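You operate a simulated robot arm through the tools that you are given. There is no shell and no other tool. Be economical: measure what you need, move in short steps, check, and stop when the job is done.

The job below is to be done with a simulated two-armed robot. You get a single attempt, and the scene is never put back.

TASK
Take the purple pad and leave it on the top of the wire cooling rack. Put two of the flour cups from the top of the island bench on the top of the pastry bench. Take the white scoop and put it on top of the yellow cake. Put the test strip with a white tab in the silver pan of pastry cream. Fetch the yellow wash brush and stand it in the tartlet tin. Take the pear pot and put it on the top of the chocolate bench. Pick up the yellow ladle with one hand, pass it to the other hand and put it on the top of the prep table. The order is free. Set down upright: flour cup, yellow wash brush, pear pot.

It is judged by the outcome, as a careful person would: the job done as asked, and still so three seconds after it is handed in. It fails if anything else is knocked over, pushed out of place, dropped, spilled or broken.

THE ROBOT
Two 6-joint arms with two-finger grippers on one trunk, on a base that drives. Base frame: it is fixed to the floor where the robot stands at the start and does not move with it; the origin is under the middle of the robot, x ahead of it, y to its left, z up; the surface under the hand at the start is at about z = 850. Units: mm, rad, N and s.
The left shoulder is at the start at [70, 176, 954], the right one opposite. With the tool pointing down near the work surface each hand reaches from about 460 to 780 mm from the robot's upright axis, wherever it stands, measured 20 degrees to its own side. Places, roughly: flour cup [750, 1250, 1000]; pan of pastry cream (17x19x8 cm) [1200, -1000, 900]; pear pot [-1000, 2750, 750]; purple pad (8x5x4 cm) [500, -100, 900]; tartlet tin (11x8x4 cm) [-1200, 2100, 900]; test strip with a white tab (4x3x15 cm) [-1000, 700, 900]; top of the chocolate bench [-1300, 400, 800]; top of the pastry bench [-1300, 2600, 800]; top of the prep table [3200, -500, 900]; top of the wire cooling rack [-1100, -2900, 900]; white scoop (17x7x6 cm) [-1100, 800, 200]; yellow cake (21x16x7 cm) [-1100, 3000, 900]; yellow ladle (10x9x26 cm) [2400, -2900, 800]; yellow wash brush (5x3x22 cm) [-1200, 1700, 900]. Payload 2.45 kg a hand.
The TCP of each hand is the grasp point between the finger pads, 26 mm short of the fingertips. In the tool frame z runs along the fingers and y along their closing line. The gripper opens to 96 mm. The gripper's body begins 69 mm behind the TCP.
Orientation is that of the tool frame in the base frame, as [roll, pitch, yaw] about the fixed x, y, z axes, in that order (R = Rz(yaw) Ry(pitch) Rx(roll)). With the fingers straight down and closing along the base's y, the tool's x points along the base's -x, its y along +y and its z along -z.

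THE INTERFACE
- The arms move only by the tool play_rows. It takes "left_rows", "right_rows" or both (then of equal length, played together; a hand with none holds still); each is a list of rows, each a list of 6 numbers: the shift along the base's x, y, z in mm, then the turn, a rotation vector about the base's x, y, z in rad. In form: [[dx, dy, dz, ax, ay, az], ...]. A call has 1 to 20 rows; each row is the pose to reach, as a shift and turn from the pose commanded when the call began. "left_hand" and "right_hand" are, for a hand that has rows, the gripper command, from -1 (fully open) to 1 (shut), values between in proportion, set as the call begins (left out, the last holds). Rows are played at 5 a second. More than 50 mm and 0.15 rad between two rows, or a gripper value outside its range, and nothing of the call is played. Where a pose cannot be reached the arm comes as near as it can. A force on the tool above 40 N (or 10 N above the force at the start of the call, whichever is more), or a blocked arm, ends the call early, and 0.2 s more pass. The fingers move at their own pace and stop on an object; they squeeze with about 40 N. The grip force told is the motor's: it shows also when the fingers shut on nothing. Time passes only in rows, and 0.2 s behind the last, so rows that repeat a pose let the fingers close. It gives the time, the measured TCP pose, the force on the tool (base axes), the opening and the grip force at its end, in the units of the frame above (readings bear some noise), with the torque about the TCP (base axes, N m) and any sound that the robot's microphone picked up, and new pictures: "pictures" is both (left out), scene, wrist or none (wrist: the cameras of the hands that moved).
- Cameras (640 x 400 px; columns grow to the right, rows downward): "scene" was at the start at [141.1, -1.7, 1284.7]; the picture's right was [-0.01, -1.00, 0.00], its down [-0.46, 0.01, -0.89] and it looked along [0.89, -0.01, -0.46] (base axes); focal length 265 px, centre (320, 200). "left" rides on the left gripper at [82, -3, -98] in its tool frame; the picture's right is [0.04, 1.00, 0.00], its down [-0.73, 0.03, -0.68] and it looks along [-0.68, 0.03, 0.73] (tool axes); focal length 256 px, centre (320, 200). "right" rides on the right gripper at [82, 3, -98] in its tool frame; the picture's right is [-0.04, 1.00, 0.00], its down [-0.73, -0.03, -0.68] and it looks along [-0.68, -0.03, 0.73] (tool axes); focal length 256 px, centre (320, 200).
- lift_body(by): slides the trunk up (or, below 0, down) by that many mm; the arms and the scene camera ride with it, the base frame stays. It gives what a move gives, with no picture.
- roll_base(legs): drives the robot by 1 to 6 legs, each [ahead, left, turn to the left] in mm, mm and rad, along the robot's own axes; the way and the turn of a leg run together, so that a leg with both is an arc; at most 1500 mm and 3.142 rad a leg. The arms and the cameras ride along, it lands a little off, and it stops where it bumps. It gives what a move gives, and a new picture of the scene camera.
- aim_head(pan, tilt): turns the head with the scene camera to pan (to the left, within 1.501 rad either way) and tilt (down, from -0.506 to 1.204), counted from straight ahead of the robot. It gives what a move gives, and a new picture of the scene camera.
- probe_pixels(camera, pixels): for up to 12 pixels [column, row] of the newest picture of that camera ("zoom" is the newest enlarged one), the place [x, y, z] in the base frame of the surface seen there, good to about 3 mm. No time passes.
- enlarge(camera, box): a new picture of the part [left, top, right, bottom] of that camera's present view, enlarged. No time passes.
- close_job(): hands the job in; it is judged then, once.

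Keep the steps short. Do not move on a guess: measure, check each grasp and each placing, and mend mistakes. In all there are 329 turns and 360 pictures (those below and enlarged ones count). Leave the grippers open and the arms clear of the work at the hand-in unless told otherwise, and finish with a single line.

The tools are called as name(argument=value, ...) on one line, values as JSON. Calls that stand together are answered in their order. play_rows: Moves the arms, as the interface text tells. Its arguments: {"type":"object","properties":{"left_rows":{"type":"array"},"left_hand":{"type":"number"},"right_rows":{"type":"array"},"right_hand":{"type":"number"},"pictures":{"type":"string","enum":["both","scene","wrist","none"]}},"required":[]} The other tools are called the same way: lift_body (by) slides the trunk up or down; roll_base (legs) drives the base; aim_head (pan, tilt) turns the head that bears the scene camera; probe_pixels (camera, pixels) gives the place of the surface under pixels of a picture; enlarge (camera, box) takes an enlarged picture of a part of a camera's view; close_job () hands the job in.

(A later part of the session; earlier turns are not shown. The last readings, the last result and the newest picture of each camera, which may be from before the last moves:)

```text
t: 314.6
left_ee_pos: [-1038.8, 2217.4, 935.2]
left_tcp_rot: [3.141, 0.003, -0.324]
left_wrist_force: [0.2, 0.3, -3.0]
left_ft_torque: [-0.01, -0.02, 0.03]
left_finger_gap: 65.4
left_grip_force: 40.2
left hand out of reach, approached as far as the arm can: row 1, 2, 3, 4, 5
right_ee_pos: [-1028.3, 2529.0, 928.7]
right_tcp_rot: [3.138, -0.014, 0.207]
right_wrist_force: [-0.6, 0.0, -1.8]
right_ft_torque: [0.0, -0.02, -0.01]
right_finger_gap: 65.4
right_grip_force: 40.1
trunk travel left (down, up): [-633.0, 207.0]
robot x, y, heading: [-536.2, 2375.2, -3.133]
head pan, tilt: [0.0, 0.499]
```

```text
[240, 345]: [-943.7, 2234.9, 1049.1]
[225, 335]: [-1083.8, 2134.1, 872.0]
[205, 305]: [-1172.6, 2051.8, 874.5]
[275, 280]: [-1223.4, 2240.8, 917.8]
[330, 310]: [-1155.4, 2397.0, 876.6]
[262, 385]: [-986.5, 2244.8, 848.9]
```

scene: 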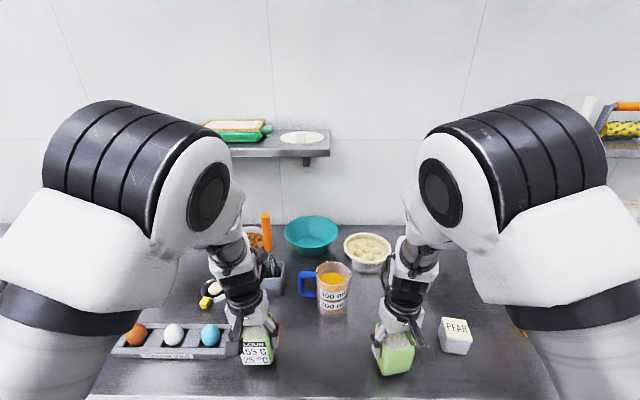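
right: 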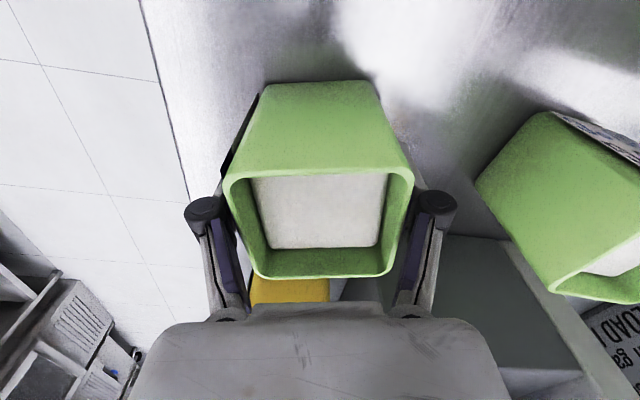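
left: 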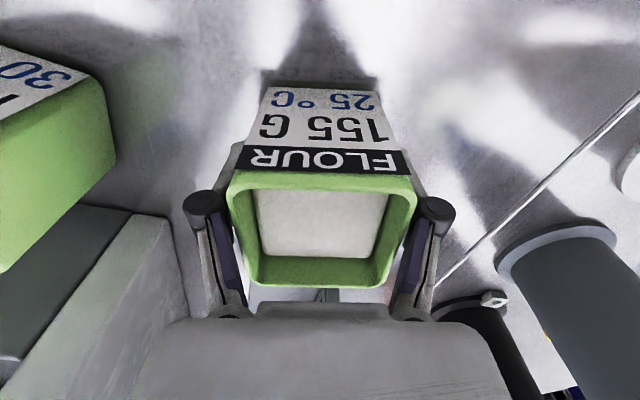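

Level. Lower both the final bit.

play_rows(left_rows=[[0, 0, -15, 0, 0, 0], [0, 0, -24, 0, 0, 0], [0, 0, -28, 0, 0, 0], [0, 0, -29, 0, 0, 0]], right_rows=[[0, 0, -10, 0, 0, 0], [0, 0, -16, 0, 0, 0], [0, 0, -19, 0, 0, 0], [0, 0, -20, 0, 0, 0]], pictures="none")

```text
t: 315.6
left_ee_pos: [-1038.1, 2217.9, 906.5]
left_tcp_rot: [3.12, 0.002, -0.333]
left_wrist_force: [-2.8, -3.9, 8.8]
left_ft_torque: [0.01, -0.27, -0.01]
left_finger_gap: 65.6
left_grip_force: 39.8
right_ee_pos: [-1029.0, 2528.3, 908.1]
right_tcp_rot: [3.136, -0.012, 0.207]
right_wrist_force: [0.5, -0.2, -2.6]
right_ft_torque: [0.01, 0.02, -0.03]
right_finger_gap: 65.2
right_grip_force: 40.1
trunk travel left (down, up): [-633.0, 207.0]
robot x, y, heading: [-531.5, 2371.7, -3.131]
head pan, tilt: [0.0, 0.499]
```

Left touches. Lower the right 2 mm more.

play_rows(right_rows=[[0, 0, -2, 0, 0, 0], [0, 0, -3, 0, 0, 0], [0, 0, -3, 0, 0, 0]], pictures="none")

```text
t: 316.4
left_ee_pos: [-1035.9, 2219.1, 905.8]
left_tcp_rot: [3.119, -0.002, -0.335]
left_wrist_force: [-4.9, -3.3, 15.8]
left_ft_torque: [0.42, 0.32, 0.15]
left_finger_gap: 65.5
left_grip_force: 39.9
right_ee_pos: [-1028.6, 2528.8, 906.9]
right_tcp_rot: [3.136, -0.006, 0.208]
right_wrist_force: [-8.4, 5.5, 26.8]
right_ft_torque: [0.2, 0.29, 0.02]
right_finger_gap: 65.5
right_grip_force: 39.6
trunk travel left (down, up): [-633.0, 207.0]
robot x, y, heading: [-530.1, 2373.1, -3.135]
head pan, tilt: [0.0, 0.499]
```

Both on the bench. Open both and rise straight up.

play_rows(left_rows=[[0, 0, 0, 0, 0, 0], [0, 0, 0, 0, 0, 0], [0, 0, 0, 0, 0, 0], [0, 0, 30, 0, 0, 0], [0, 0, 70, 0, 0, 0], [0, 0, 110, 0, 0, 0]], right_rows=[[0, 0, 0, 0, 0, 0], [0, 0, 0, 0, 0, 0], [0, 0, 0, 0, 0, 0], [0, 0, 30, 0, 0, 0], [0, 0, 70, 0, 0, 0], [0, 0, 110, 0, 0, 0]], left_hand=-1, right_hand=-1, pictures="both")

```text
t: 317.7
left_ee_pos: [-997.9, 2219.7, 909.4]
left_tcp_rot: [-3.082, -0.171, -0.342]
left_wrist_force: [0.2, -0.5, 0.0]
left_ft_torque: [-0.01, 0.01, 0.01]
left_finger_gap: 95.9
left_grip_force: 0.1
right_ee_pos: [-1029.0, 2526.9, 986.8]
right_tcp_rot: [3.13, -0.012, 0.204]
right_wrist_force: [0.1, 0.1, -0.4]
right_ft_torque: [-0.01, -0.04, 0.0]
right_finger_gap: 96.0
right_grip_force: 0.0
trunk travel left (down, up): [-633.0, 207.0]
robot x, y, heading: [-532.4, 2370.2, -3.132]
head pan, tilt: [0.0, 0.499]
stopped in row 6 (left hand): the arm was blocked; the commanded pose is now the measured one
```

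scene: 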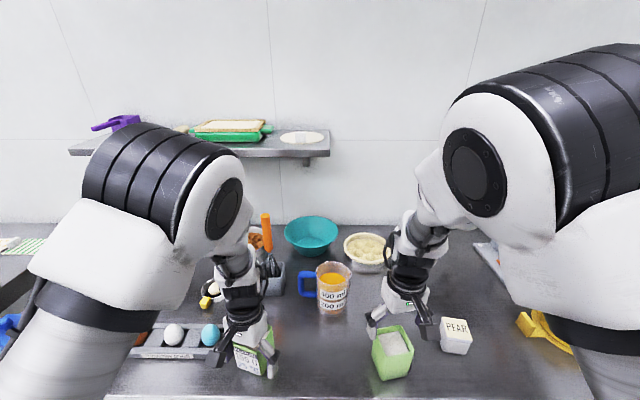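
right: 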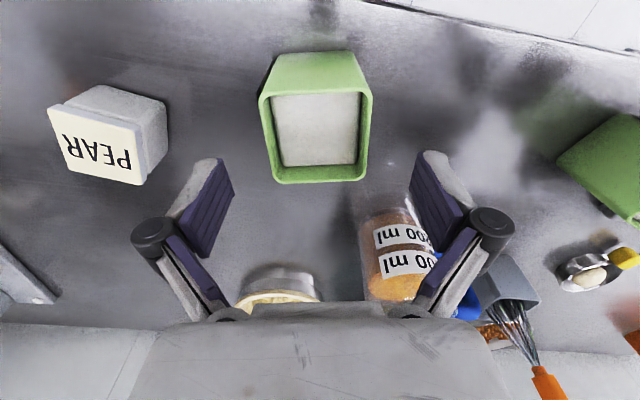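
left: 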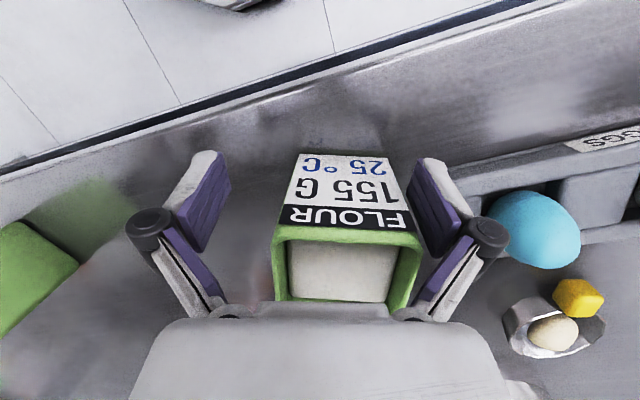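

The left arm hit its limit while rising and tilted, without upsetting the cup. I raise the trunk instead to lift both hands clear.

lift_body(by=150)

enlarge(camera="left", box=[0, 0, 640, 400])

```text
t: 319.5
left_ee_pos: [-999.2, 2220.7, 1060.7]
left_tcp_rot: [-3.084, -0.171, -0.341]
left_wrist_force: [0.9, -0.3, 0.9]
left_ft_torque: [-0.01, 0.0, 0.01]
left_finger_gap: 96.0
left_grip_force: 0.0
right_ee_pos: [-1028.7, 2526.0, 1135.5]
right_tcp_rot: [3.132, -0.016, 0.203]
right_wrist_force: [0.3, -0.4, 0.4]
right_ft_torque: [0.03, -0.02, 0.04]
right_finger_gap: 96.1
right_grip_force: 0.0
trunk travel left (down, up): [-783.0, 57.0]
robot x, y, heading: [-529.1, 2370.7, -3.13]
head pan, tilt: [0.0, 0.499]
```

```text
1.00 times, centred on (320, 200) of left (not enlarged: the box is as wide or as high as the picture)
```

zoom: 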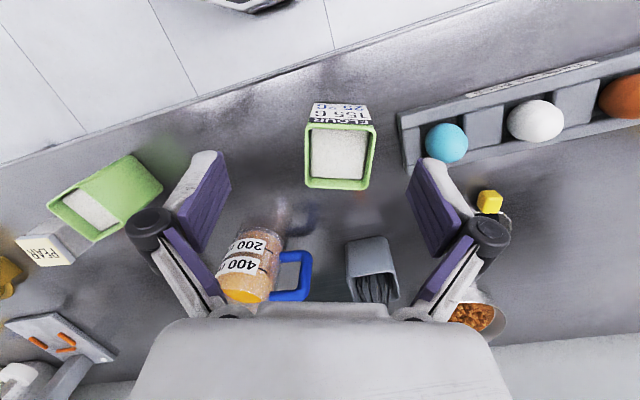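

Flour cups are placed. Now the PEAR pot with the right hand; probe it in the last right view.

probe_pixels(camera="right", pixels=[[50, 112], [132, 118], [70, 178], [142, 182], [95, 148], [98, 88], [165, 105], [165, 150]])

```text
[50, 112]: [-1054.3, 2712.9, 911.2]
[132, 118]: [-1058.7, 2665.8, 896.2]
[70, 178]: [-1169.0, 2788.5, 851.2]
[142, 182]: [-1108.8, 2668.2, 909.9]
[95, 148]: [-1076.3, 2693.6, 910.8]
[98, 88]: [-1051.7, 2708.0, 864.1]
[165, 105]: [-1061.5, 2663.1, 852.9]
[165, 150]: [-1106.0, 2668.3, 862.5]
```

PEAR pot centre (−1082,2690), top 911. Drive right 164 and ahead 50.

roll_base(legs=[[0, -164, 0], [50, 0, 0]])

play_rows(right_rows=[[0, 0, -30, 0, 0, -0.1], [0, 0, -60, 0, 0, -0.2], [0, 0, -90, 0, 0, -0.25], [0, 0, -120, 0, 0, -0.25], [0, 0, -120, 0, 0, -0.25]], pictures="both")

```text
t: 321.4
left_ee_pos: [-1042.6, 2383.2, 1063.4]
left_tcp_rot: [-3.083, -0.165, -0.339]
left_wrist_force: [0.4, -0.2, -0.2]
left_ft_torque: [0.02, 0.06, -0.01]
left_finger_gap: 96.0
left_grip_force: 0.2
right_ee_pos: [-1072.0, 2687.7, 1140.1]
right_tcp_rot: [3.133, -0.01, 0.205]
right_wrist_force: [0.0, -0.3, 0.4]
right_ft_torque: [0.0, 0.06, -0.02]
right_finger_gap: 95.9
right_grip_force: 0.2
trunk travel left (down, up): [-783.0, 57.0]
robot x, y, heading: [-583.1, 2534.5, -3.132]
head pan, tilt: [0.0, 0.499]
```

scene: 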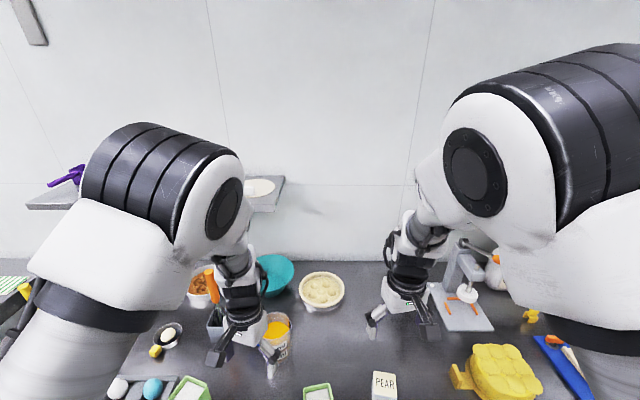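

```text
t: 322.6
left_ee_pos: [-1047.4, 2383.2, 1059.6]
left_tcp_rot: [-3.082, -0.169, -0.34]
left_wrist_force: [-0.2, -0.2, 0.7]
left_ft_torque: [0.02, 0.0, -0.01]
left_finger_gap: 96.0
left_grip_force: 0.0
right_ee_pos: [-1077.0, 2688.6, 1014.4]
right_tcp_rot: [3.133, -0.014, -0.043]
right_wrist_force: [0.0, -0.4, -1.2]
right_ft_torque: [-0.02, 0.07, 0.0]
right_finger_gap: 96.1
right_grip_force: 0.1
trunk travel left (down, up): [-783.0, 57.0]
robot x, y, heading: [-580.8, 2533.3, -3.132]
head pan, tilt: [0.0, 0.499]
```

scene: 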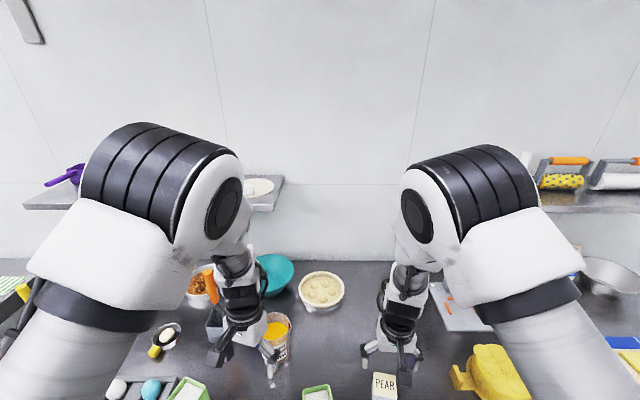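
right: 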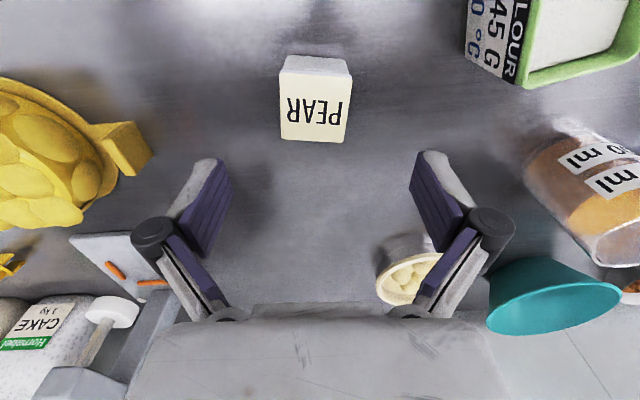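

Label shows FLOUR 145 G – good. Probe PEAR here.

probe_pixels(camera="right", pixels=[[282, 75], [350, 82], [283, 136], [343, 140], [316, 108]])

```text
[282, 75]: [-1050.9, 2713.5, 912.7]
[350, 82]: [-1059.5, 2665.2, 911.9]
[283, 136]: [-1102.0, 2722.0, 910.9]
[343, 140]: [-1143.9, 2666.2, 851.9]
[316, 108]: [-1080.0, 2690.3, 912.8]
```

Trim (−4,+5, yaw −0.13), descend to z 885, close.

play_rows(right_rows=[[-4, 5, -40, 0, 0, -0.06], [-4, 5, -85, 0, 0, -0.13], [-4, 5, -120, 0, 0, -0.13], [-4, 5, -129, 0, 0, -0.13], [-4, 5, -129, 0, 0, -0.13]], pictures="none")

play_rows(right_rows=[[0, 0, 0, 0, 0, 0], [0, 0, 0, 0, 0, 0], [0, 0, 0, 0, 0, 0], [0, 0, 0, 0, 0, 0]], right_hand=1, pictures="wrist")

```text
t: 323.8
left_ee_pos: [-1049.2, 2384.4, 1061.4]
left_tcp_rot: [-3.081, -0.171, -0.34]
left_wrist_force: [-0.3, 0.2, 0.3]
left_ft_torque: [-0.02, 0.01, -0.02]
left_finger_gap: 96.2
left_grip_force: 0.0
right_ee_pos: [-1081.9, 2693.9, 887.9]
right_tcp_rot: [3.13, -0.014, -0.174]
right_wrist_force: [0.0, -0.1, 0.5]
right_ft_torque: [-0.03, 0.02, -0.02]
right_finger_gap: 95.9
right_grip_force: 0.1
trunk travel left (down, up): [-783.0, 57.0]
robot x, y, heading: [-575.9, 2536.4, -3.14]
head pan, tilt: [0.0, 0.499]
```

```text
t: 324.8
left_ee_pos: [-1048.7, 2382.5, 1059.4]
left_tcp_rot: [-3.082, -0.172, -0.34]
left_wrist_force: [0.4, -0.1, 0.1]
left_ft_torque: [-0.03, -0.03, 0.0]
left_finger_gap: 95.9
left_grip_force: 0.2
right_ee_pos: [-1083.2, 2692.7, 887.6]
right_tcp_rot: [3.129, -0.012, -0.175]
right_wrist_force: [-4.2, 1.4, 11.3]
right_ft_torque: [0.08, -0.09, -0.01]
right_finger_gap: 55.8
right_grip_force: 39.8
trunk travel left (down, up): [-783.0, 57.0]
robot x, y, heading: [-580.2, 2540.0, -3.128]
head pan, tilt: [0.0, 0.499]
```

right: 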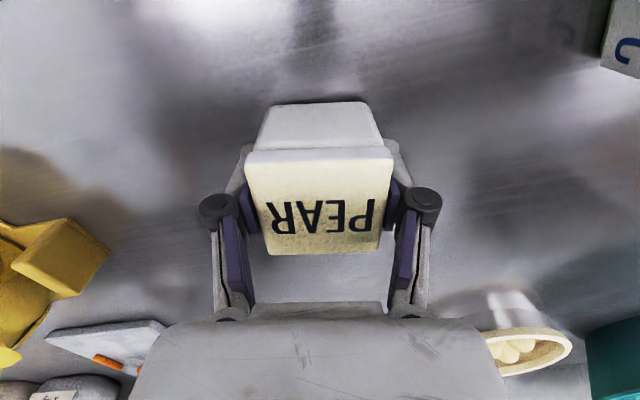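

Pear held (55.8). Lift 140, back off 330 and drive sideways left (−y) toward the chocolate bench.

play_rows(right_rows=[[0, 0, 40, 0, 0, 0], [0, 0, 80, 0, 0, 0], [0, 0, 120, 0, 0, 0], [0, 0, 140, 0, 0, 0]], pictures="none")

roll_base(legs=[[-330, 0, 0], [0, 1000, 0], [0, 800, 0]])

```text
t: 325.8
left_ee_pos: [-1049.5, 2383.3, 1059.3]
left_tcp_rot: [-3.082, -0.171, -0.341]
left_wrist_force: [0.0, 0.3, 0.1]
left_ft_torque: [0.0, -0.02, 0.03]
left_finger_gap: 96.0
left_grip_force: 0.2
right_ee_pos: [-1081.0, 2693.8, 1028.1]
right_tcp_rot: [3.125, -0.012, -0.173]
right_wrist_force: [0.8, 0.2, -2.7]
right_ft_torque: [0.01, 0.02, 0.03]
right_finger_gap: 55.3
right_grip_force: 39.4
trunk travel left (down, up): [-783.0, 57.0]
robot x, y, heading: [-580.1, 2537.1, -3.13]
head pan, tilt: [0.0, 0.499]
```

```text
t: 336.7
left_ee_pos: [-707.9, 578.7, 1059.6]
left_tcp_rot: [-3.082, -0.172, -0.344]
left_wrist_force: [-0.4, 0.6, -0.8]
left_ft_torque: [-0.01, 0.01, 0.01]
left_finger_gap: 95.9
left_grip_force: 0.0
right_ee_pos: [-737.4, 890.0, 1028.1]
right_tcp_rot: [3.123, -0.012, -0.176]
right_wrist_force: [0.7, 0.5, -4.1]
right_ft_torque: [-0.01, 0.01, -0.01]
right_finger_gap: 55.5
right_grip_force: 39.8
trunk travel left (down, up): [-783.0, 57.0]
robot x, y, heading: [-238.3, 730.8, -3.131]
head pan, tilt: [0.0, 0.499]
```

scene: 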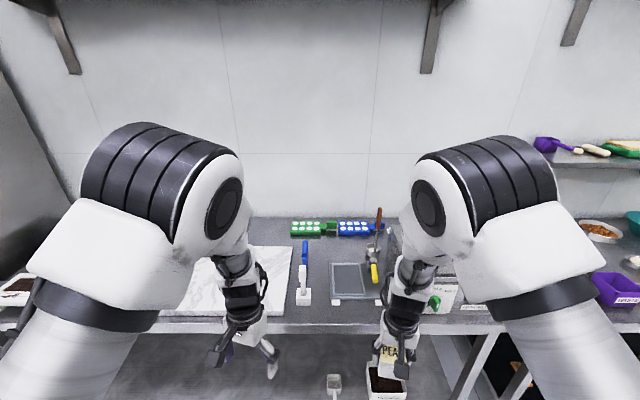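

Zoom on the chocolate bench.

enlarge(camera="scene", box=[180, 200, 480, 400])

probe_pixels(camera="scene", pixels=[[303, 245], [303, 297], [275, 300], [320, 320], [240, 325], [350, 280], [372, 270], [280, 285], [220, 300], [335, 385], [200, 325], [318, 280]])

```text
2.00 times, centred on (330, 300) of scene
```

zoom: 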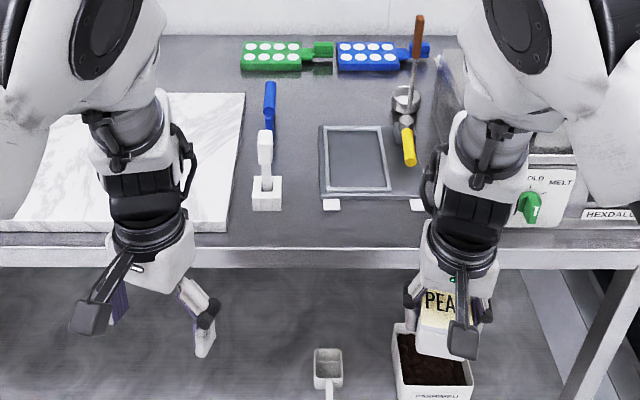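

```text
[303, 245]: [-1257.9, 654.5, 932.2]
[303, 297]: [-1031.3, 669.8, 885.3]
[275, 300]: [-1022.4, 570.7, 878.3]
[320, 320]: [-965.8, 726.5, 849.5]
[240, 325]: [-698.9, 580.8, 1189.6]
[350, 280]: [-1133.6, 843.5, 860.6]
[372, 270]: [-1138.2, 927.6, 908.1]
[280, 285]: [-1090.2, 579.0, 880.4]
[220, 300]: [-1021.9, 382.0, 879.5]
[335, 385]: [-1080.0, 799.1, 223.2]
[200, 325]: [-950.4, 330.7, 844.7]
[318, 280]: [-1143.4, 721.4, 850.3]
```

Look along the left part of this bench.

roll_base(legs=[[0, 380, 0]])

enlarge(camera="scene", box=[160, 200, 480, 400])

```text
t: 339.1
left_ee_pos: [-705.3, 195.6, 1060.1]
left_tcp_rot: [-3.084, -0.17, -0.343]
left_wrist_force: [-1.1, 0.7, -0.2]
left_ft_torque: [-0.03, -0.01, 0.01]
left_finger_gap: 96.0
left_grip_force: 0.1
right_ee_pos: [-735.1, 507.3, 1026.3]
right_tcp_rot: [3.124, -0.013, -0.174]
right_wrist_force: [0.7, -0.2, -2.8]
right_ft_torque: [0.0, -0.01, 0.0]
right_finger_gap: 55.4
right_grip_force: 39.8
trunk travel left (down, up): [-783.0, 57.0]
robot x, y, heading: [-235.5, 343.5, -3.137]
head pan, tilt: [0.0, 0.499]
```

scene: 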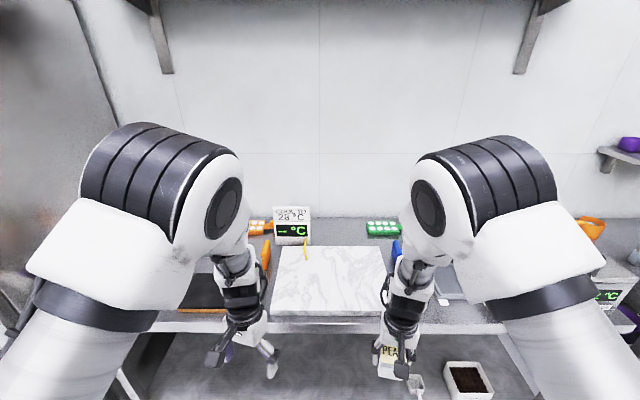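

```text
2.00 times, centred on (320, 300) of scene
```

zoom: 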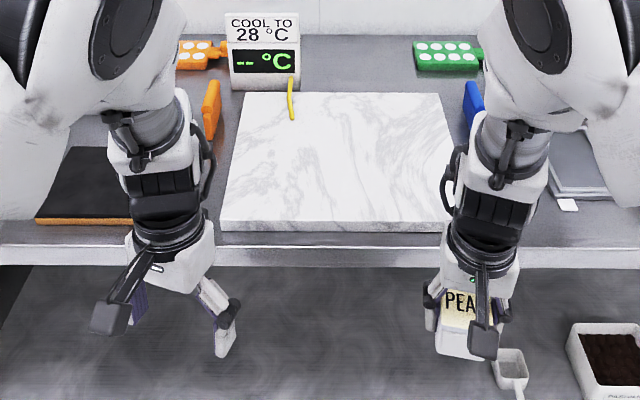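

I go back right 350 and look closely at the strip and free spots with the left wrist camera.

roll_base(legs=[[0, -440, 0]])

enlarge(camera="scene", box=[260, 220, 400, 330])

enlarge(camera="left", box=[0, 0, 640, 400])

```text
t: 341.9
left_ee_pos: [-708.2, 642.7, 1059.9]
left_tcp_rot: [-3.08, -0.173, -0.335]
left_wrist_force: [0.5, -0.4, 0.1]
left_ft_torque: [0.0, 0.0, 0.0]
left_finger_gap: 95.7
left_grip_force: 0.0
right_ee_pos: [-740.4, 952.0, 1027.1]
right_tcp_rot: [3.127, -0.012, -0.167]
right_wrist_force: [-0.6, -0.1, -4.3]
right_ft_torque: [0.0, 0.0, 0.0]
right_finger_gap: 55.3
right_grip_force: 40.1
trunk travel left (down, up): [-783.0, 57.0]
robot x, y, heading: [-240.8, 795.4, -3.129]
head pan, tilt: [0.0, 0.499]
```

scene: 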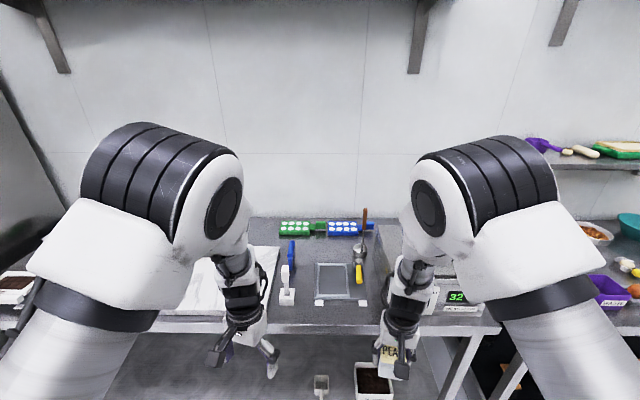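

```text
3.64 times, centred on (330, 275) of scene
```

zoom: 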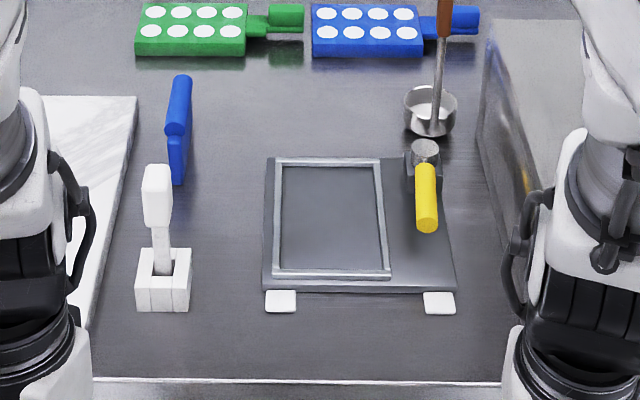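

```text
1.00 times, centred on (320, 200) of left (not enlarged: the box is as wide or as high as the picture)
```

zoom: 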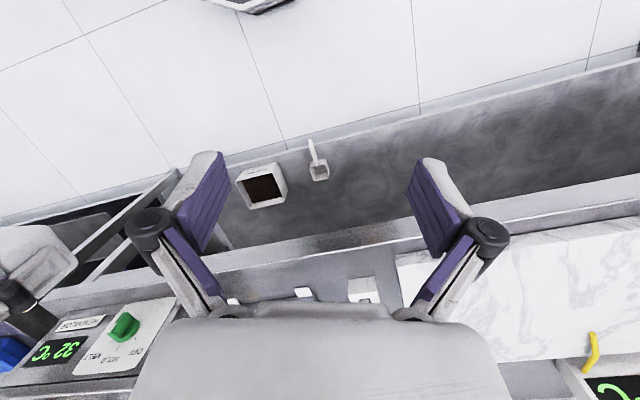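

Probe candidate spots at the front of the bench.

probe_pixels(camera="zoom", pixels=[[350, 330], [350, 375], [280, 312], [440, 312], [480, 340], [500, 300]])

probe_pixels(camera="scene", pixels=[[315, 312], [340, 302], [345, 320], [320, 302], [360, 303], [370, 310], [375, 300], [290, 320], [280, 300], [294, 300], [310, 290], [318, 265]])

```text
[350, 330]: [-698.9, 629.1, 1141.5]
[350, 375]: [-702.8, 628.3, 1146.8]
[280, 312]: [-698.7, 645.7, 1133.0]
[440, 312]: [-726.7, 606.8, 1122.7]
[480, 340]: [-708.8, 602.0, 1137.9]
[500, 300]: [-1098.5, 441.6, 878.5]
```

```text
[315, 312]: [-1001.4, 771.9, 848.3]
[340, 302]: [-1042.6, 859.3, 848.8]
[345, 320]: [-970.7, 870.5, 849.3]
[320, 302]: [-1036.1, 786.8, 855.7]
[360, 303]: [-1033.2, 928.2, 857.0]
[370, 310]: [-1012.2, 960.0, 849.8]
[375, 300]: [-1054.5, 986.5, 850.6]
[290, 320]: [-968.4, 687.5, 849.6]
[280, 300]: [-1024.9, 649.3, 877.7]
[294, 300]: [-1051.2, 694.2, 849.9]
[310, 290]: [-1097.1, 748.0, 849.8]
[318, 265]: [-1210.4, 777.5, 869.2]
```

Place the pear at about (−1000,858). Drive left 94, ahead 258.

roll_base(legs=[[0, 94, 0], [258, 0, 0]])

play_rows(right_rows=[[0, 0, -40, 0, 0, 0.08], [0, 0, -80, 0, 0, 0.16], [0, 0, -110, 0, 0, 0.17], [0, 0, -125, 0, 0, 0.17], [0, 0, -125, 0, 0, 0.17]], pictures="both")

```text
t: 344.4
left_ee_pos: [-962.5, 546.3, 1061.2]
left_tcp_rot: [-3.081, -0.172, -0.34]
left_wrist_force: [0.3, 0.1, 0.2]
left_ft_torque: [0.04, -0.02, 0.0]
left_finger_gap: 95.8
left_grip_force: 0.0
right_ee_pos: [-993.1, 858.3, 1026.8]
right_tcp_rot: [3.127, -0.011, -0.175]
right_wrist_force: [0.5, -0.5, -4.0]
right_ft_torque: [0.02, 0.02, -0.02]
right_finger_gap: 55.4
right_grip_force: 39.9
trunk travel left (down, up): [-783.0, 57.0]
robot x, y, heading: [-492.9, 698.0, -3.139]
head pan, tilt: [0.0, 0.499]
```

scene: 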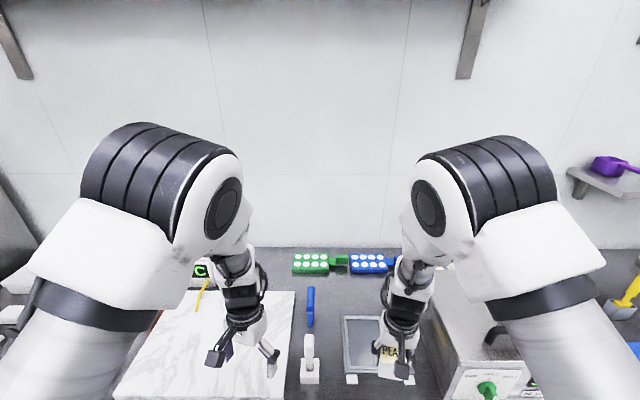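

```text
t: 345.6
left_ee_pos: [-962.8, 547.8, 1060.1]
left_tcp_rot: [-3.08, -0.171, -0.34]
left_wrist_force: [0.5, 0.2, -0.3]
left_ft_torque: [0.02, 0.02, -0.02]
left_finger_gap: 96.3
left_grip_force: 0.0
right_ee_pos: [-994.9, 859.0, 901.9]
right_tcp_rot: [3.126, -0.013, -0.002]
right_wrist_force: [0.2, 0.7, -3.9]
right_ft_torque: [-0.02, -0.03, 0.01]
right_finger_gap: 55.9
right_grip_force: 40.3
trunk travel left (down, up): [-783.0, 57.0]
robot x, y, heading: [-493.1, 701.8, -3.136]
head pan, tilt: [0.0, 0.499]
```

scene: 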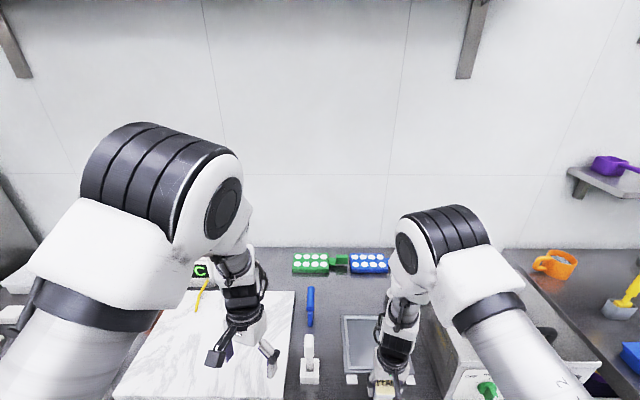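
right: 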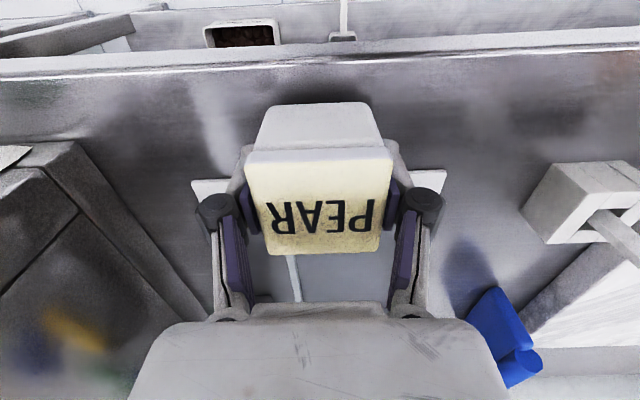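

Good spot. Lower the last 14 mm.

play_rows(right_rows=[[-4, 0, -8, 0, 0, 0], [-4, 0, -12, 0, 0, 0], [-4, 0, -15, 0, 0, 0], [-4, 0, -15, 0, 0, 0]], pictures="none")

```text
t: 346.6
left_ee_pos: [-962.0, 548.4, 1060.2]
left_tcp_rot: [-3.083, -0.17, -0.339]
left_wrist_force: [-0.3, 0.2, 0.7]
left_ft_torque: [-0.01, 0.0, 0.02]
left_finger_gap: 96.0
left_grip_force: 0.0
right_ee_pos: [-999.7, 858.0, 887.9]
right_tcp_rot: [3.124, -0.01, -0.002]
right_wrist_force: [-2.8, 3.7, 13.6]
right_ft_torque: [0.59, -0.35, 0.14]
right_finger_gap: 55.4
right_grip_force: 40.1
trunk travel left (down, up): [-783.0, 57.0]
robot x, y, heading: [-495.6, 701.2, -3.133]
head pan, tilt: [0.0, 0.499]
```

Contact. Open and rise.

play_rows(right_rows=[[0, 0, 0, 0, 0, 0], [0, 0, 0, 0, 0, 0], [0, 0, 0, 0, 0, 0], [0, 0, 40, 0, 0, 0], [0, 0, 80, 0, 0, 0], [0, 0, 120, 0, 0, 0], [0, 0, 150, 0, 0, 0]], right_hand=-1, pictures="both")

```text
t: 348.2
left_ee_pos: [-962.8, 546.6, 1060.1]
left_tcp_rot: [-3.083, -0.169, -0.34]
left_wrist_force: [0.0, -0.2, -0.4]
left_ft_torque: [0.01, 0.05, 0.03]
left_finger_gap: 96.3
left_grip_force: 0.1
right_ee_pos: [-996.2, 859.8, 1039.3]
right_tcp_rot: [3.125, -0.012, -0.003]
right_wrist_force: [0.8, -1.4, 0.0]
right_ft_torque: [-0.01, 0.01, -0.04]
right_finger_gap: 95.8
right_grip_force: 0.2
trunk travel left (down, up): [-783.0, 57.0]
robot x, y, heading: [-491.0, 701.1, -3.137]
head pan, tilt: [0.0, 0.499]
```

scene: 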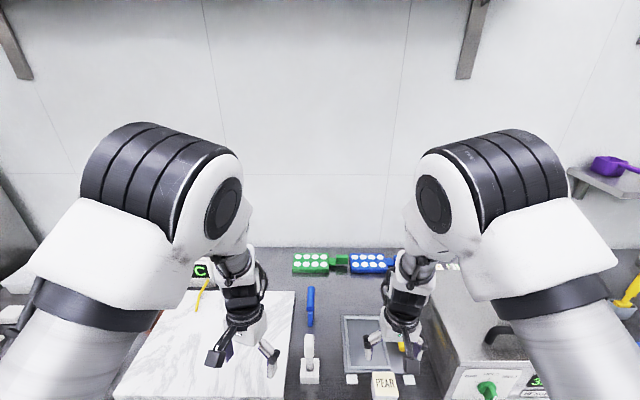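
right: 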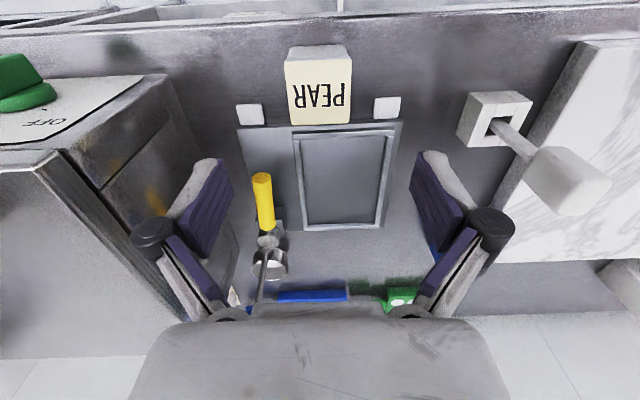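

Pear is standing on the bench. Next the scoop on the low shelf: back off 350 and look down.

roll_base(legs=[[-350, 40, 0]])

aim_head(pan=-0.15, tilt=0.75)

enlarge(camera="scene", box=[240, 180, 400, 330])

```text
t: 350.5
left_ee_pos: [-611.5, 510.1, 1059.1]
left_tcp_rot: [-3.083, -0.174, -0.337]
left_wrist_force: [-0.4, 1.3, -1.0]
left_ft_torque: [-0.01, -0.03, -0.01]
left_finger_gap: 96.3
left_grip_force: 0.0
right_ee_pos: [-647.3, 823.7, 1038.3]
right_tcp_rot: [3.127, -0.013, -0.002]
right_wrist_force: [-0.6, 0.0, -0.7]
right_ft_torque: [0.02, -0.02, -0.02]
right_finger_gap: 96.1
right_grip_force: 0.0
trunk travel left (down, up): [-783.0, 57.0]
robot x, y, heading: [-141.1, 663.9, -3.128]
head pan, tilt: [0.0, 0.499]
```

scene: 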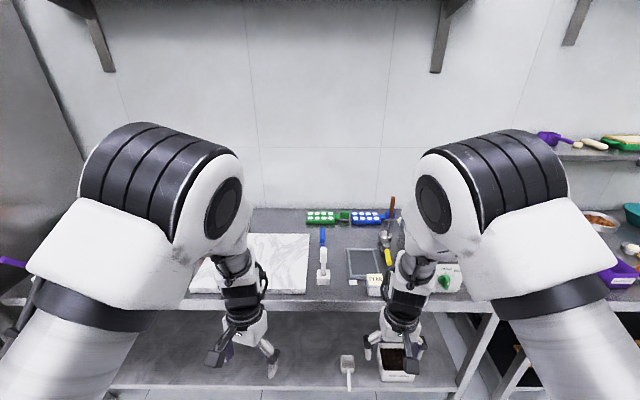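

```text
t: 351.3
left_ee_pos: [-612.0, 510.2, 1059.2]
left_tcp_rot: [-3.081, -0.171, -0.34]
left_wrist_force: [-0.9, 0.4, 0.2]
left_ft_torque: [0.01, 0.01, -0.01]
left_finger_gap: 96.0
left_grip_force: 0.2
right_ee_pos: [-647.2, 822.7, 1037.2]
right_tcp_rot: [3.126, -0.013, -0.002]
right_wrist_force: [0.1, 0.3, -0.7]
right_ft_torque: [0.0, -0.03, 0.01]
right_finger_gap: 96.1
right_grip_force: 0.0
trunk travel left (down, up): [-783.0, 57.0]
robot x, y, heading: [-142.9, 665.3, -3.133]
head pan, tilt: [-0.15, 0.75]
```

scene: 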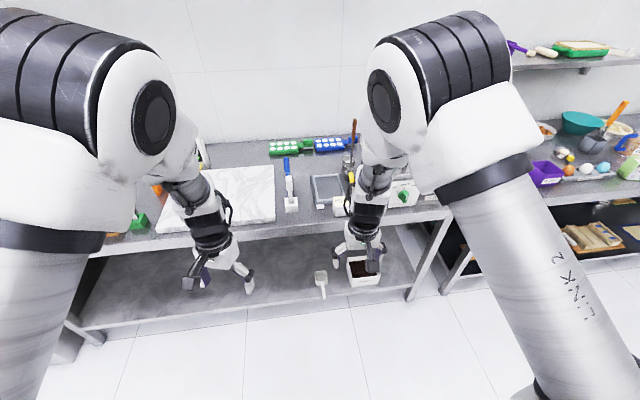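

```text
2.67 times, centred on (320, 255) of scene
```

zoom: 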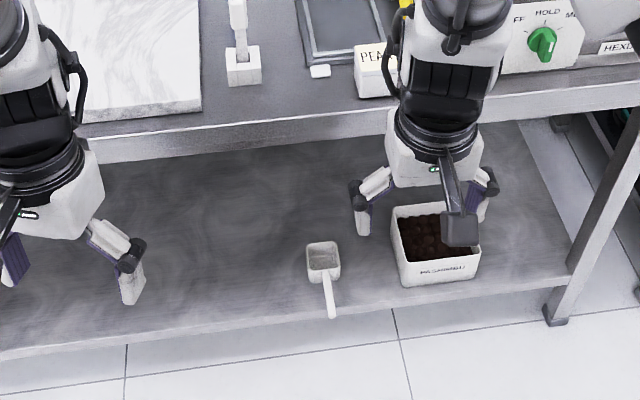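

probe_pixels(camera="zoom", pixels=[[325, 278], [328, 295], [331, 312], [310, 248], [336, 247], [322, 262], [313, 278], [350, 290], [340, 320], [402, 275], [420, 300], [250, 300]])

```text
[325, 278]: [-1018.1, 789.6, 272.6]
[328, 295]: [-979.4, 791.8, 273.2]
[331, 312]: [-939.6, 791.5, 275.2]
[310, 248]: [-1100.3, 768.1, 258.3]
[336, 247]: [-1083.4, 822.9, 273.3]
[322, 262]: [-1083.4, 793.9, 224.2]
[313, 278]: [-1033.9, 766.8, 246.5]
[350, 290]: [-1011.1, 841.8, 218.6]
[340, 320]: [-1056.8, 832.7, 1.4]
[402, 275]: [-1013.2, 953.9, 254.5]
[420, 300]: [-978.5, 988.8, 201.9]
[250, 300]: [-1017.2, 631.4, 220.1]
```

Scoop: handle along x at y≈791, x −1025…−935, z≈273; shelf z≈219. Lower the trunk 770 here in the open.

lift_body(by=-770)

roll_base(legs=[[180, 32, 0]])

enlarge(camera="right", box=[0, 0, 640, 400])

```text
refused: -770 is not a number from -400 to 400
```

```text
t: 352.8
left_ee_pos: [-791.6, 476.6, 1060.7]
left_tcp_rot: [-3.083, -0.169, -0.339]
left_wrist_force: [0.4, -0.3, -0.4]
left_ft_torque: [0.02, -0.01, 0.0]
left_finger_gap: 96.0
left_grip_force: 0.0
right_ee_pos: [-826.6, 789.1, 1039.4]
right_tcp_rot: [3.126, -0.012, -0.002]
right_wrist_force: [0.8, -0.8, -0.3]
right_ft_torque: [0.02, 0.04, 0.0]
right_finger_gap: 95.9
right_grip_force: 0.0
trunk travel left (down, up): [-783.0, 57.0]
robot x, y, heading: [-323.8, 626.5, -3.135]
head pan, tilt: [-0.15, 0.75]
```

scene: 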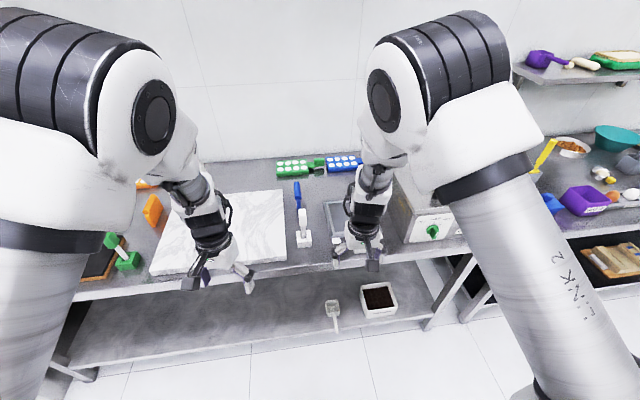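

```text
1.00 times, centred on (320, 200) of right (not enlarged: the box is as wide or as high as the picture)
```

zoom: 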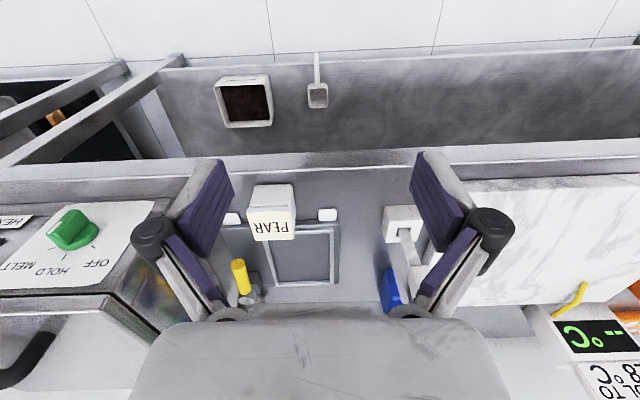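

Lower the trunk in two steps (hands are ~130 mm in front of the bench edge).

lift_body(by=-390)

lift_body(by=-375)

enlarge(camera="right", box=[0, 0, 640, 400])

```text
t: 356.5
left_ee_pos: [-792.9, 475.7, 670.4]
left_tcp_rot: [-3.08, -0.17, -0.339]
left_wrist_force: [0.8, -0.4, 0.0]
left_ft_torque: [0.01, 0.0, -0.01]
left_finger_gap: 96.1
left_grip_force: 0.0
right_ee_pos: [-829.1, 789.4, 647.7]
right_tcp_rot: [3.126, -0.013, -0.002]
right_wrist_force: [-0.2, 0.3, 0.2]
right_ft_torque: [0.01, 0.01, -0.01]
right_finger_gap: 96.0
right_grip_force: 0.0
trunk travel left (down, up): [-393.0, 447.0]
robot x, y, heading: [-322.8, 627.1, -3.129]
head pan, tilt: [-0.15, 0.75]
```

```text
t: 360.2
left_ee_pos: [-792.1, 476.2, 294.1]
left_tcp_rot: [-3.078, -0.172, -0.339]
left_wrist_force: [0.2, 0.5, 0.9]
left_ft_torque: [-0.02, 0.0, 0.01]
left_finger_gap: 96.0
left_grip_force: 0.1
right_ee_pos: [-827.9, 787.4, 272.4]
right_tcp_rot: [3.125, -0.011, -0.001]
right_wrist_force: [-0.2, -0.5, 0.7]
right_ft_torque: [-0.03, -0.03, -0.07]
right_finger_gap: 96.0
right_grip_force: 0.1
trunk travel left (down, up): [-18.0, 822.0]
robot x, y, heading: [-325.1, 628.3, -3.133]
head pan, tilt: [-0.15, 0.75]
```

```text
1.00 times, centred on (320, 200) of right (not enlarged: the box is as wide or as high as the picture)
```

zoom: 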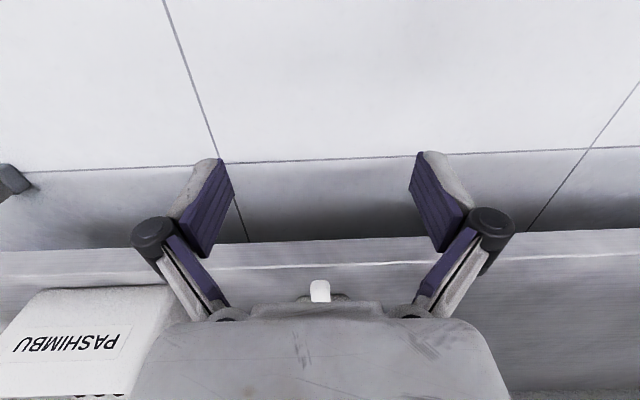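

The handle end shows at (320,290), centred. Drive ahead 140 so the fingers straddle the handle.

roll_base(legs=[[100, -3, 0], [40, 0, 0]])

enlarge(camera="right", box=[0, 0, 640, 400])

```text
t: 361.8
left_ee_pos: [-931.8, 479.3, 295.0]
left_tcp_rot: [-3.081, -0.17, -0.341]
left_wrist_force: [-0.1, -0.1, -0.1]
left_ft_torque: [-0.02, -0.04, 0.0]
left_finger_gap: 96.0
left_grip_force: 0.0
right_ee_pos: [-968.4, 790.7, 272.2]
right_tcp_rot: [3.126, -0.013, -0.004]
right_wrist_force: [-0.3, 0.1, -0.5]
right_ft_torque: [0.01, -0.04, 0.02]
right_finger_gap: 96.2
right_grip_force: 0.1
trunk travel left (down, up): [-18.0, 822.0]
robot x, y, heading: [-461.5, 632.7, -3.133]
head pan, tilt: [-0.15, 0.75]
```

scene: 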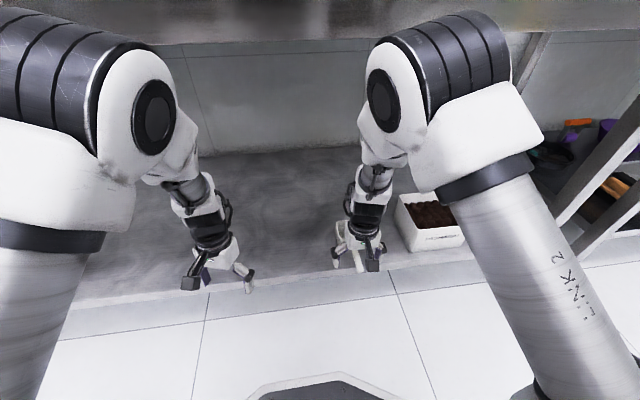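

```text
1.00 times, centred on (320, 200) of right (not enlarged: the box is as wide or as high as the picture)
```

zoom: 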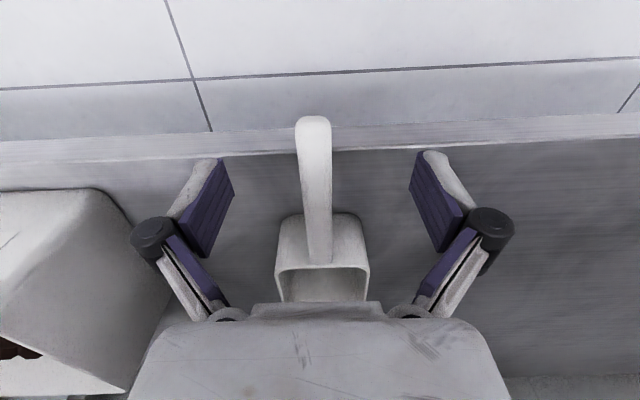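

Handle is between the fingers. Lower 6 and close.

play_rows(right_rows=[[0, 0, -3, 0, 0, 0], [0, 0, -6, 0, 0, 0]], pictures="none")

play_rows(right_rows=[[0, 0, 0, 0, 0, 0], [0, 0, 0, 0, 0, 0], [0, 0, 0, 0, 0, 0], [0, 0, 0, 0, 0, 0]], right_hand=1, pictures="wrist")

```text
t: 362.4
left_ee_pos: [-931.0, 478.2, 295.1]
left_tcp_rot: [-3.08, -0.17, -0.34]
left_wrist_force: [-0.6, -0.1, -0.8]
left_ft_torque: [-0.01, 0.02, 0.02]
left_finger_gap: 95.8
left_grip_force: 0.1
right_ee_pos: [-966.7, 791.4, 266.9]
right_tcp_rot: [3.125, -0.013, -0.003]
right_wrist_force: [-0.5, -0.3, 0.2]
right_ft_torque: [0.02, -0.01, 0.01]
right_finger_gap: 96.0
right_grip_force: 0.1
trunk travel left (down, up): [-18.0, 822.0]
robot x, y, heading: [-463.1, 633.7, -3.133]
head pan, tilt: [-0.15, 0.75]
```

```text
t: 363.4
left_ee_pos: [-931.1, 477.9, 295.0]
left_tcp_rot: [-3.081, -0.171, -0.339]
left_wrist_force: [-0.7, 0.1, 0.6]
left_ft_torque: [0.0, -0.02, -0.01]
left_finger_gap: 95.8
left_grip_force: 0.0
right_ee_pos: [-966.9, 790.5, 266.4]
right_tcp_rot: [3.127, -0.011, -0.004]
right_wrist_force: [-0.1, -0.1, 3.8]
right_ft_torque: [0.07, 0.24, 0.04]
right_finger_gap: 14.0
right_grip_force: 40.6
trunk travel left (down, up): [-18.0, 822.0]
robot x, y, heading: [-461.6, 635.0, -3.13]
head pan, tilt: [-0.15, 0.75]
```

right: 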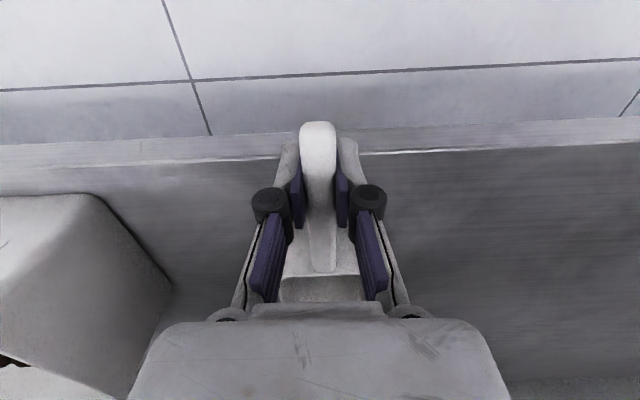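

Held. Lift 60 with the trunk, back out 300, then raise.

lift_body(by=60)

roll_base(legs=[[-320, 0, 0]])

lift_body(by=390)

lift_body(by=330)

```text
t: 364.4
left_ee_pos: [-932.8, 478.7, 354.6]
left_tcp_rot: [-3.081, -0.171, -0.34]
left_wrist_force: [-0.1, 0.1, -0.9]
left_ft_torque: [0.01, 0.02, -0.01]
left_finger_gap: 96.1
left_grip_force: 0.0
right_ee_pos: [-966.1, 790.3, 326.0]
right_tcp_rot: [3.126, -0.012, -0.003]
right_wrist_force: [-0.4, -0.6, -0.5]
right_ft_torque: [-0.02, -0.05, 0.01]
right_finger_gap: 14.1
right_grip_force: 40.0
trunk travel left (down, up): [-78.0, 762.0]
robot x, y, heading: [-465.6, 626.1, -3.134]
head pan, tilt: [-0.15, 0.75]
```

```text
t: 366.5
left_ee_pos: [-606.4, 482.6, 355.1]
left_tcp_rot: [-3.082, -0.171, -0.343]
left_wrist_force: [0.2, -0.2, -0.1]
left_ft_torque: [0.0, 0.01, -0.01]
left_finger_gap: 95.8
left_grip_force: 0.1
right_ee_pos: [-640.3, 794.6, 326.0]
right_tcp_rot: [3.126, -0.011, -0.005]
right_wrist_force: [-0.3, -0.3, -1.4]
right_ft_torque: [-0.03, -0.06, 0.0]
right_finger_gap: 14.1
right_grip_force: 39.9
trunk travel left (down, up): [-78.0, 762.0]
robot x, y, heading: [-136.1, 634.1, -3.135]
head pan, tilt: [-0.15, 0.75]
```

scene: 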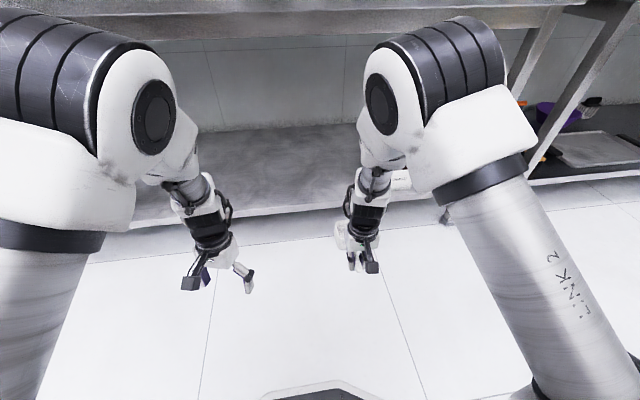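

```text
t: 370.3
left_ee_pos: [-606.9, 481.8, 744.5]
left_tcp_rot: [-3.081, -0.171, -0.34]
left_wrist_force: [0.3, -0.7, -0.7]
left_ft_torque: [0.02, 0.0, -0.02]
left_finger_gap: 96.1
left_grip_force: 0.1
right_ee_pos: [-640.9, 793.9, 717.7]
right_tcp_rot: [3.125, -0.011, -0.005]
right_wrist_force: [-0.5, -1.0, -0.4]
right_ft_torque: [0.0, -0.07, 0.0]
right_finger_gap: 14.1
right_grip_force: 40.1
trunk travel left (down, up): [-468.0, 372.0]
robot x, y, heading: [-135.7, 634.1, -3.137]
head pan, tilt: [-0.15, 0.75]
```

```text
t: 373.5
left_ee_pos: [-607.7, 483.6, 1074.7]
left_tcp_rot: [-3.082, -0.171, -0.342]
left_wrist_force: [-0.5, 0.3, -1.4]
left_ft_torque: [0.0, 0.01, 0.0]
left_finger_gap: 95.9
left_grip_force: 0.1
right_ee_pos: [-641.1, 795.4, 1045.9]
right_tcp_rot: [3.128, -0.01, -0.005]
right_wrist_force: [-0.1, 0.2, -0.3]
right_ft_torque: [0.04, -0.05, -0.03]
right_finger_gap: 14.2
right_grip_force: 39.7
trunk travel left (down, up): [-798.0, 42.0]
robot x, y, heading: [-137.1, 632.9, -3.139]
head pan, tilt: [-0.15, 0.75]
```

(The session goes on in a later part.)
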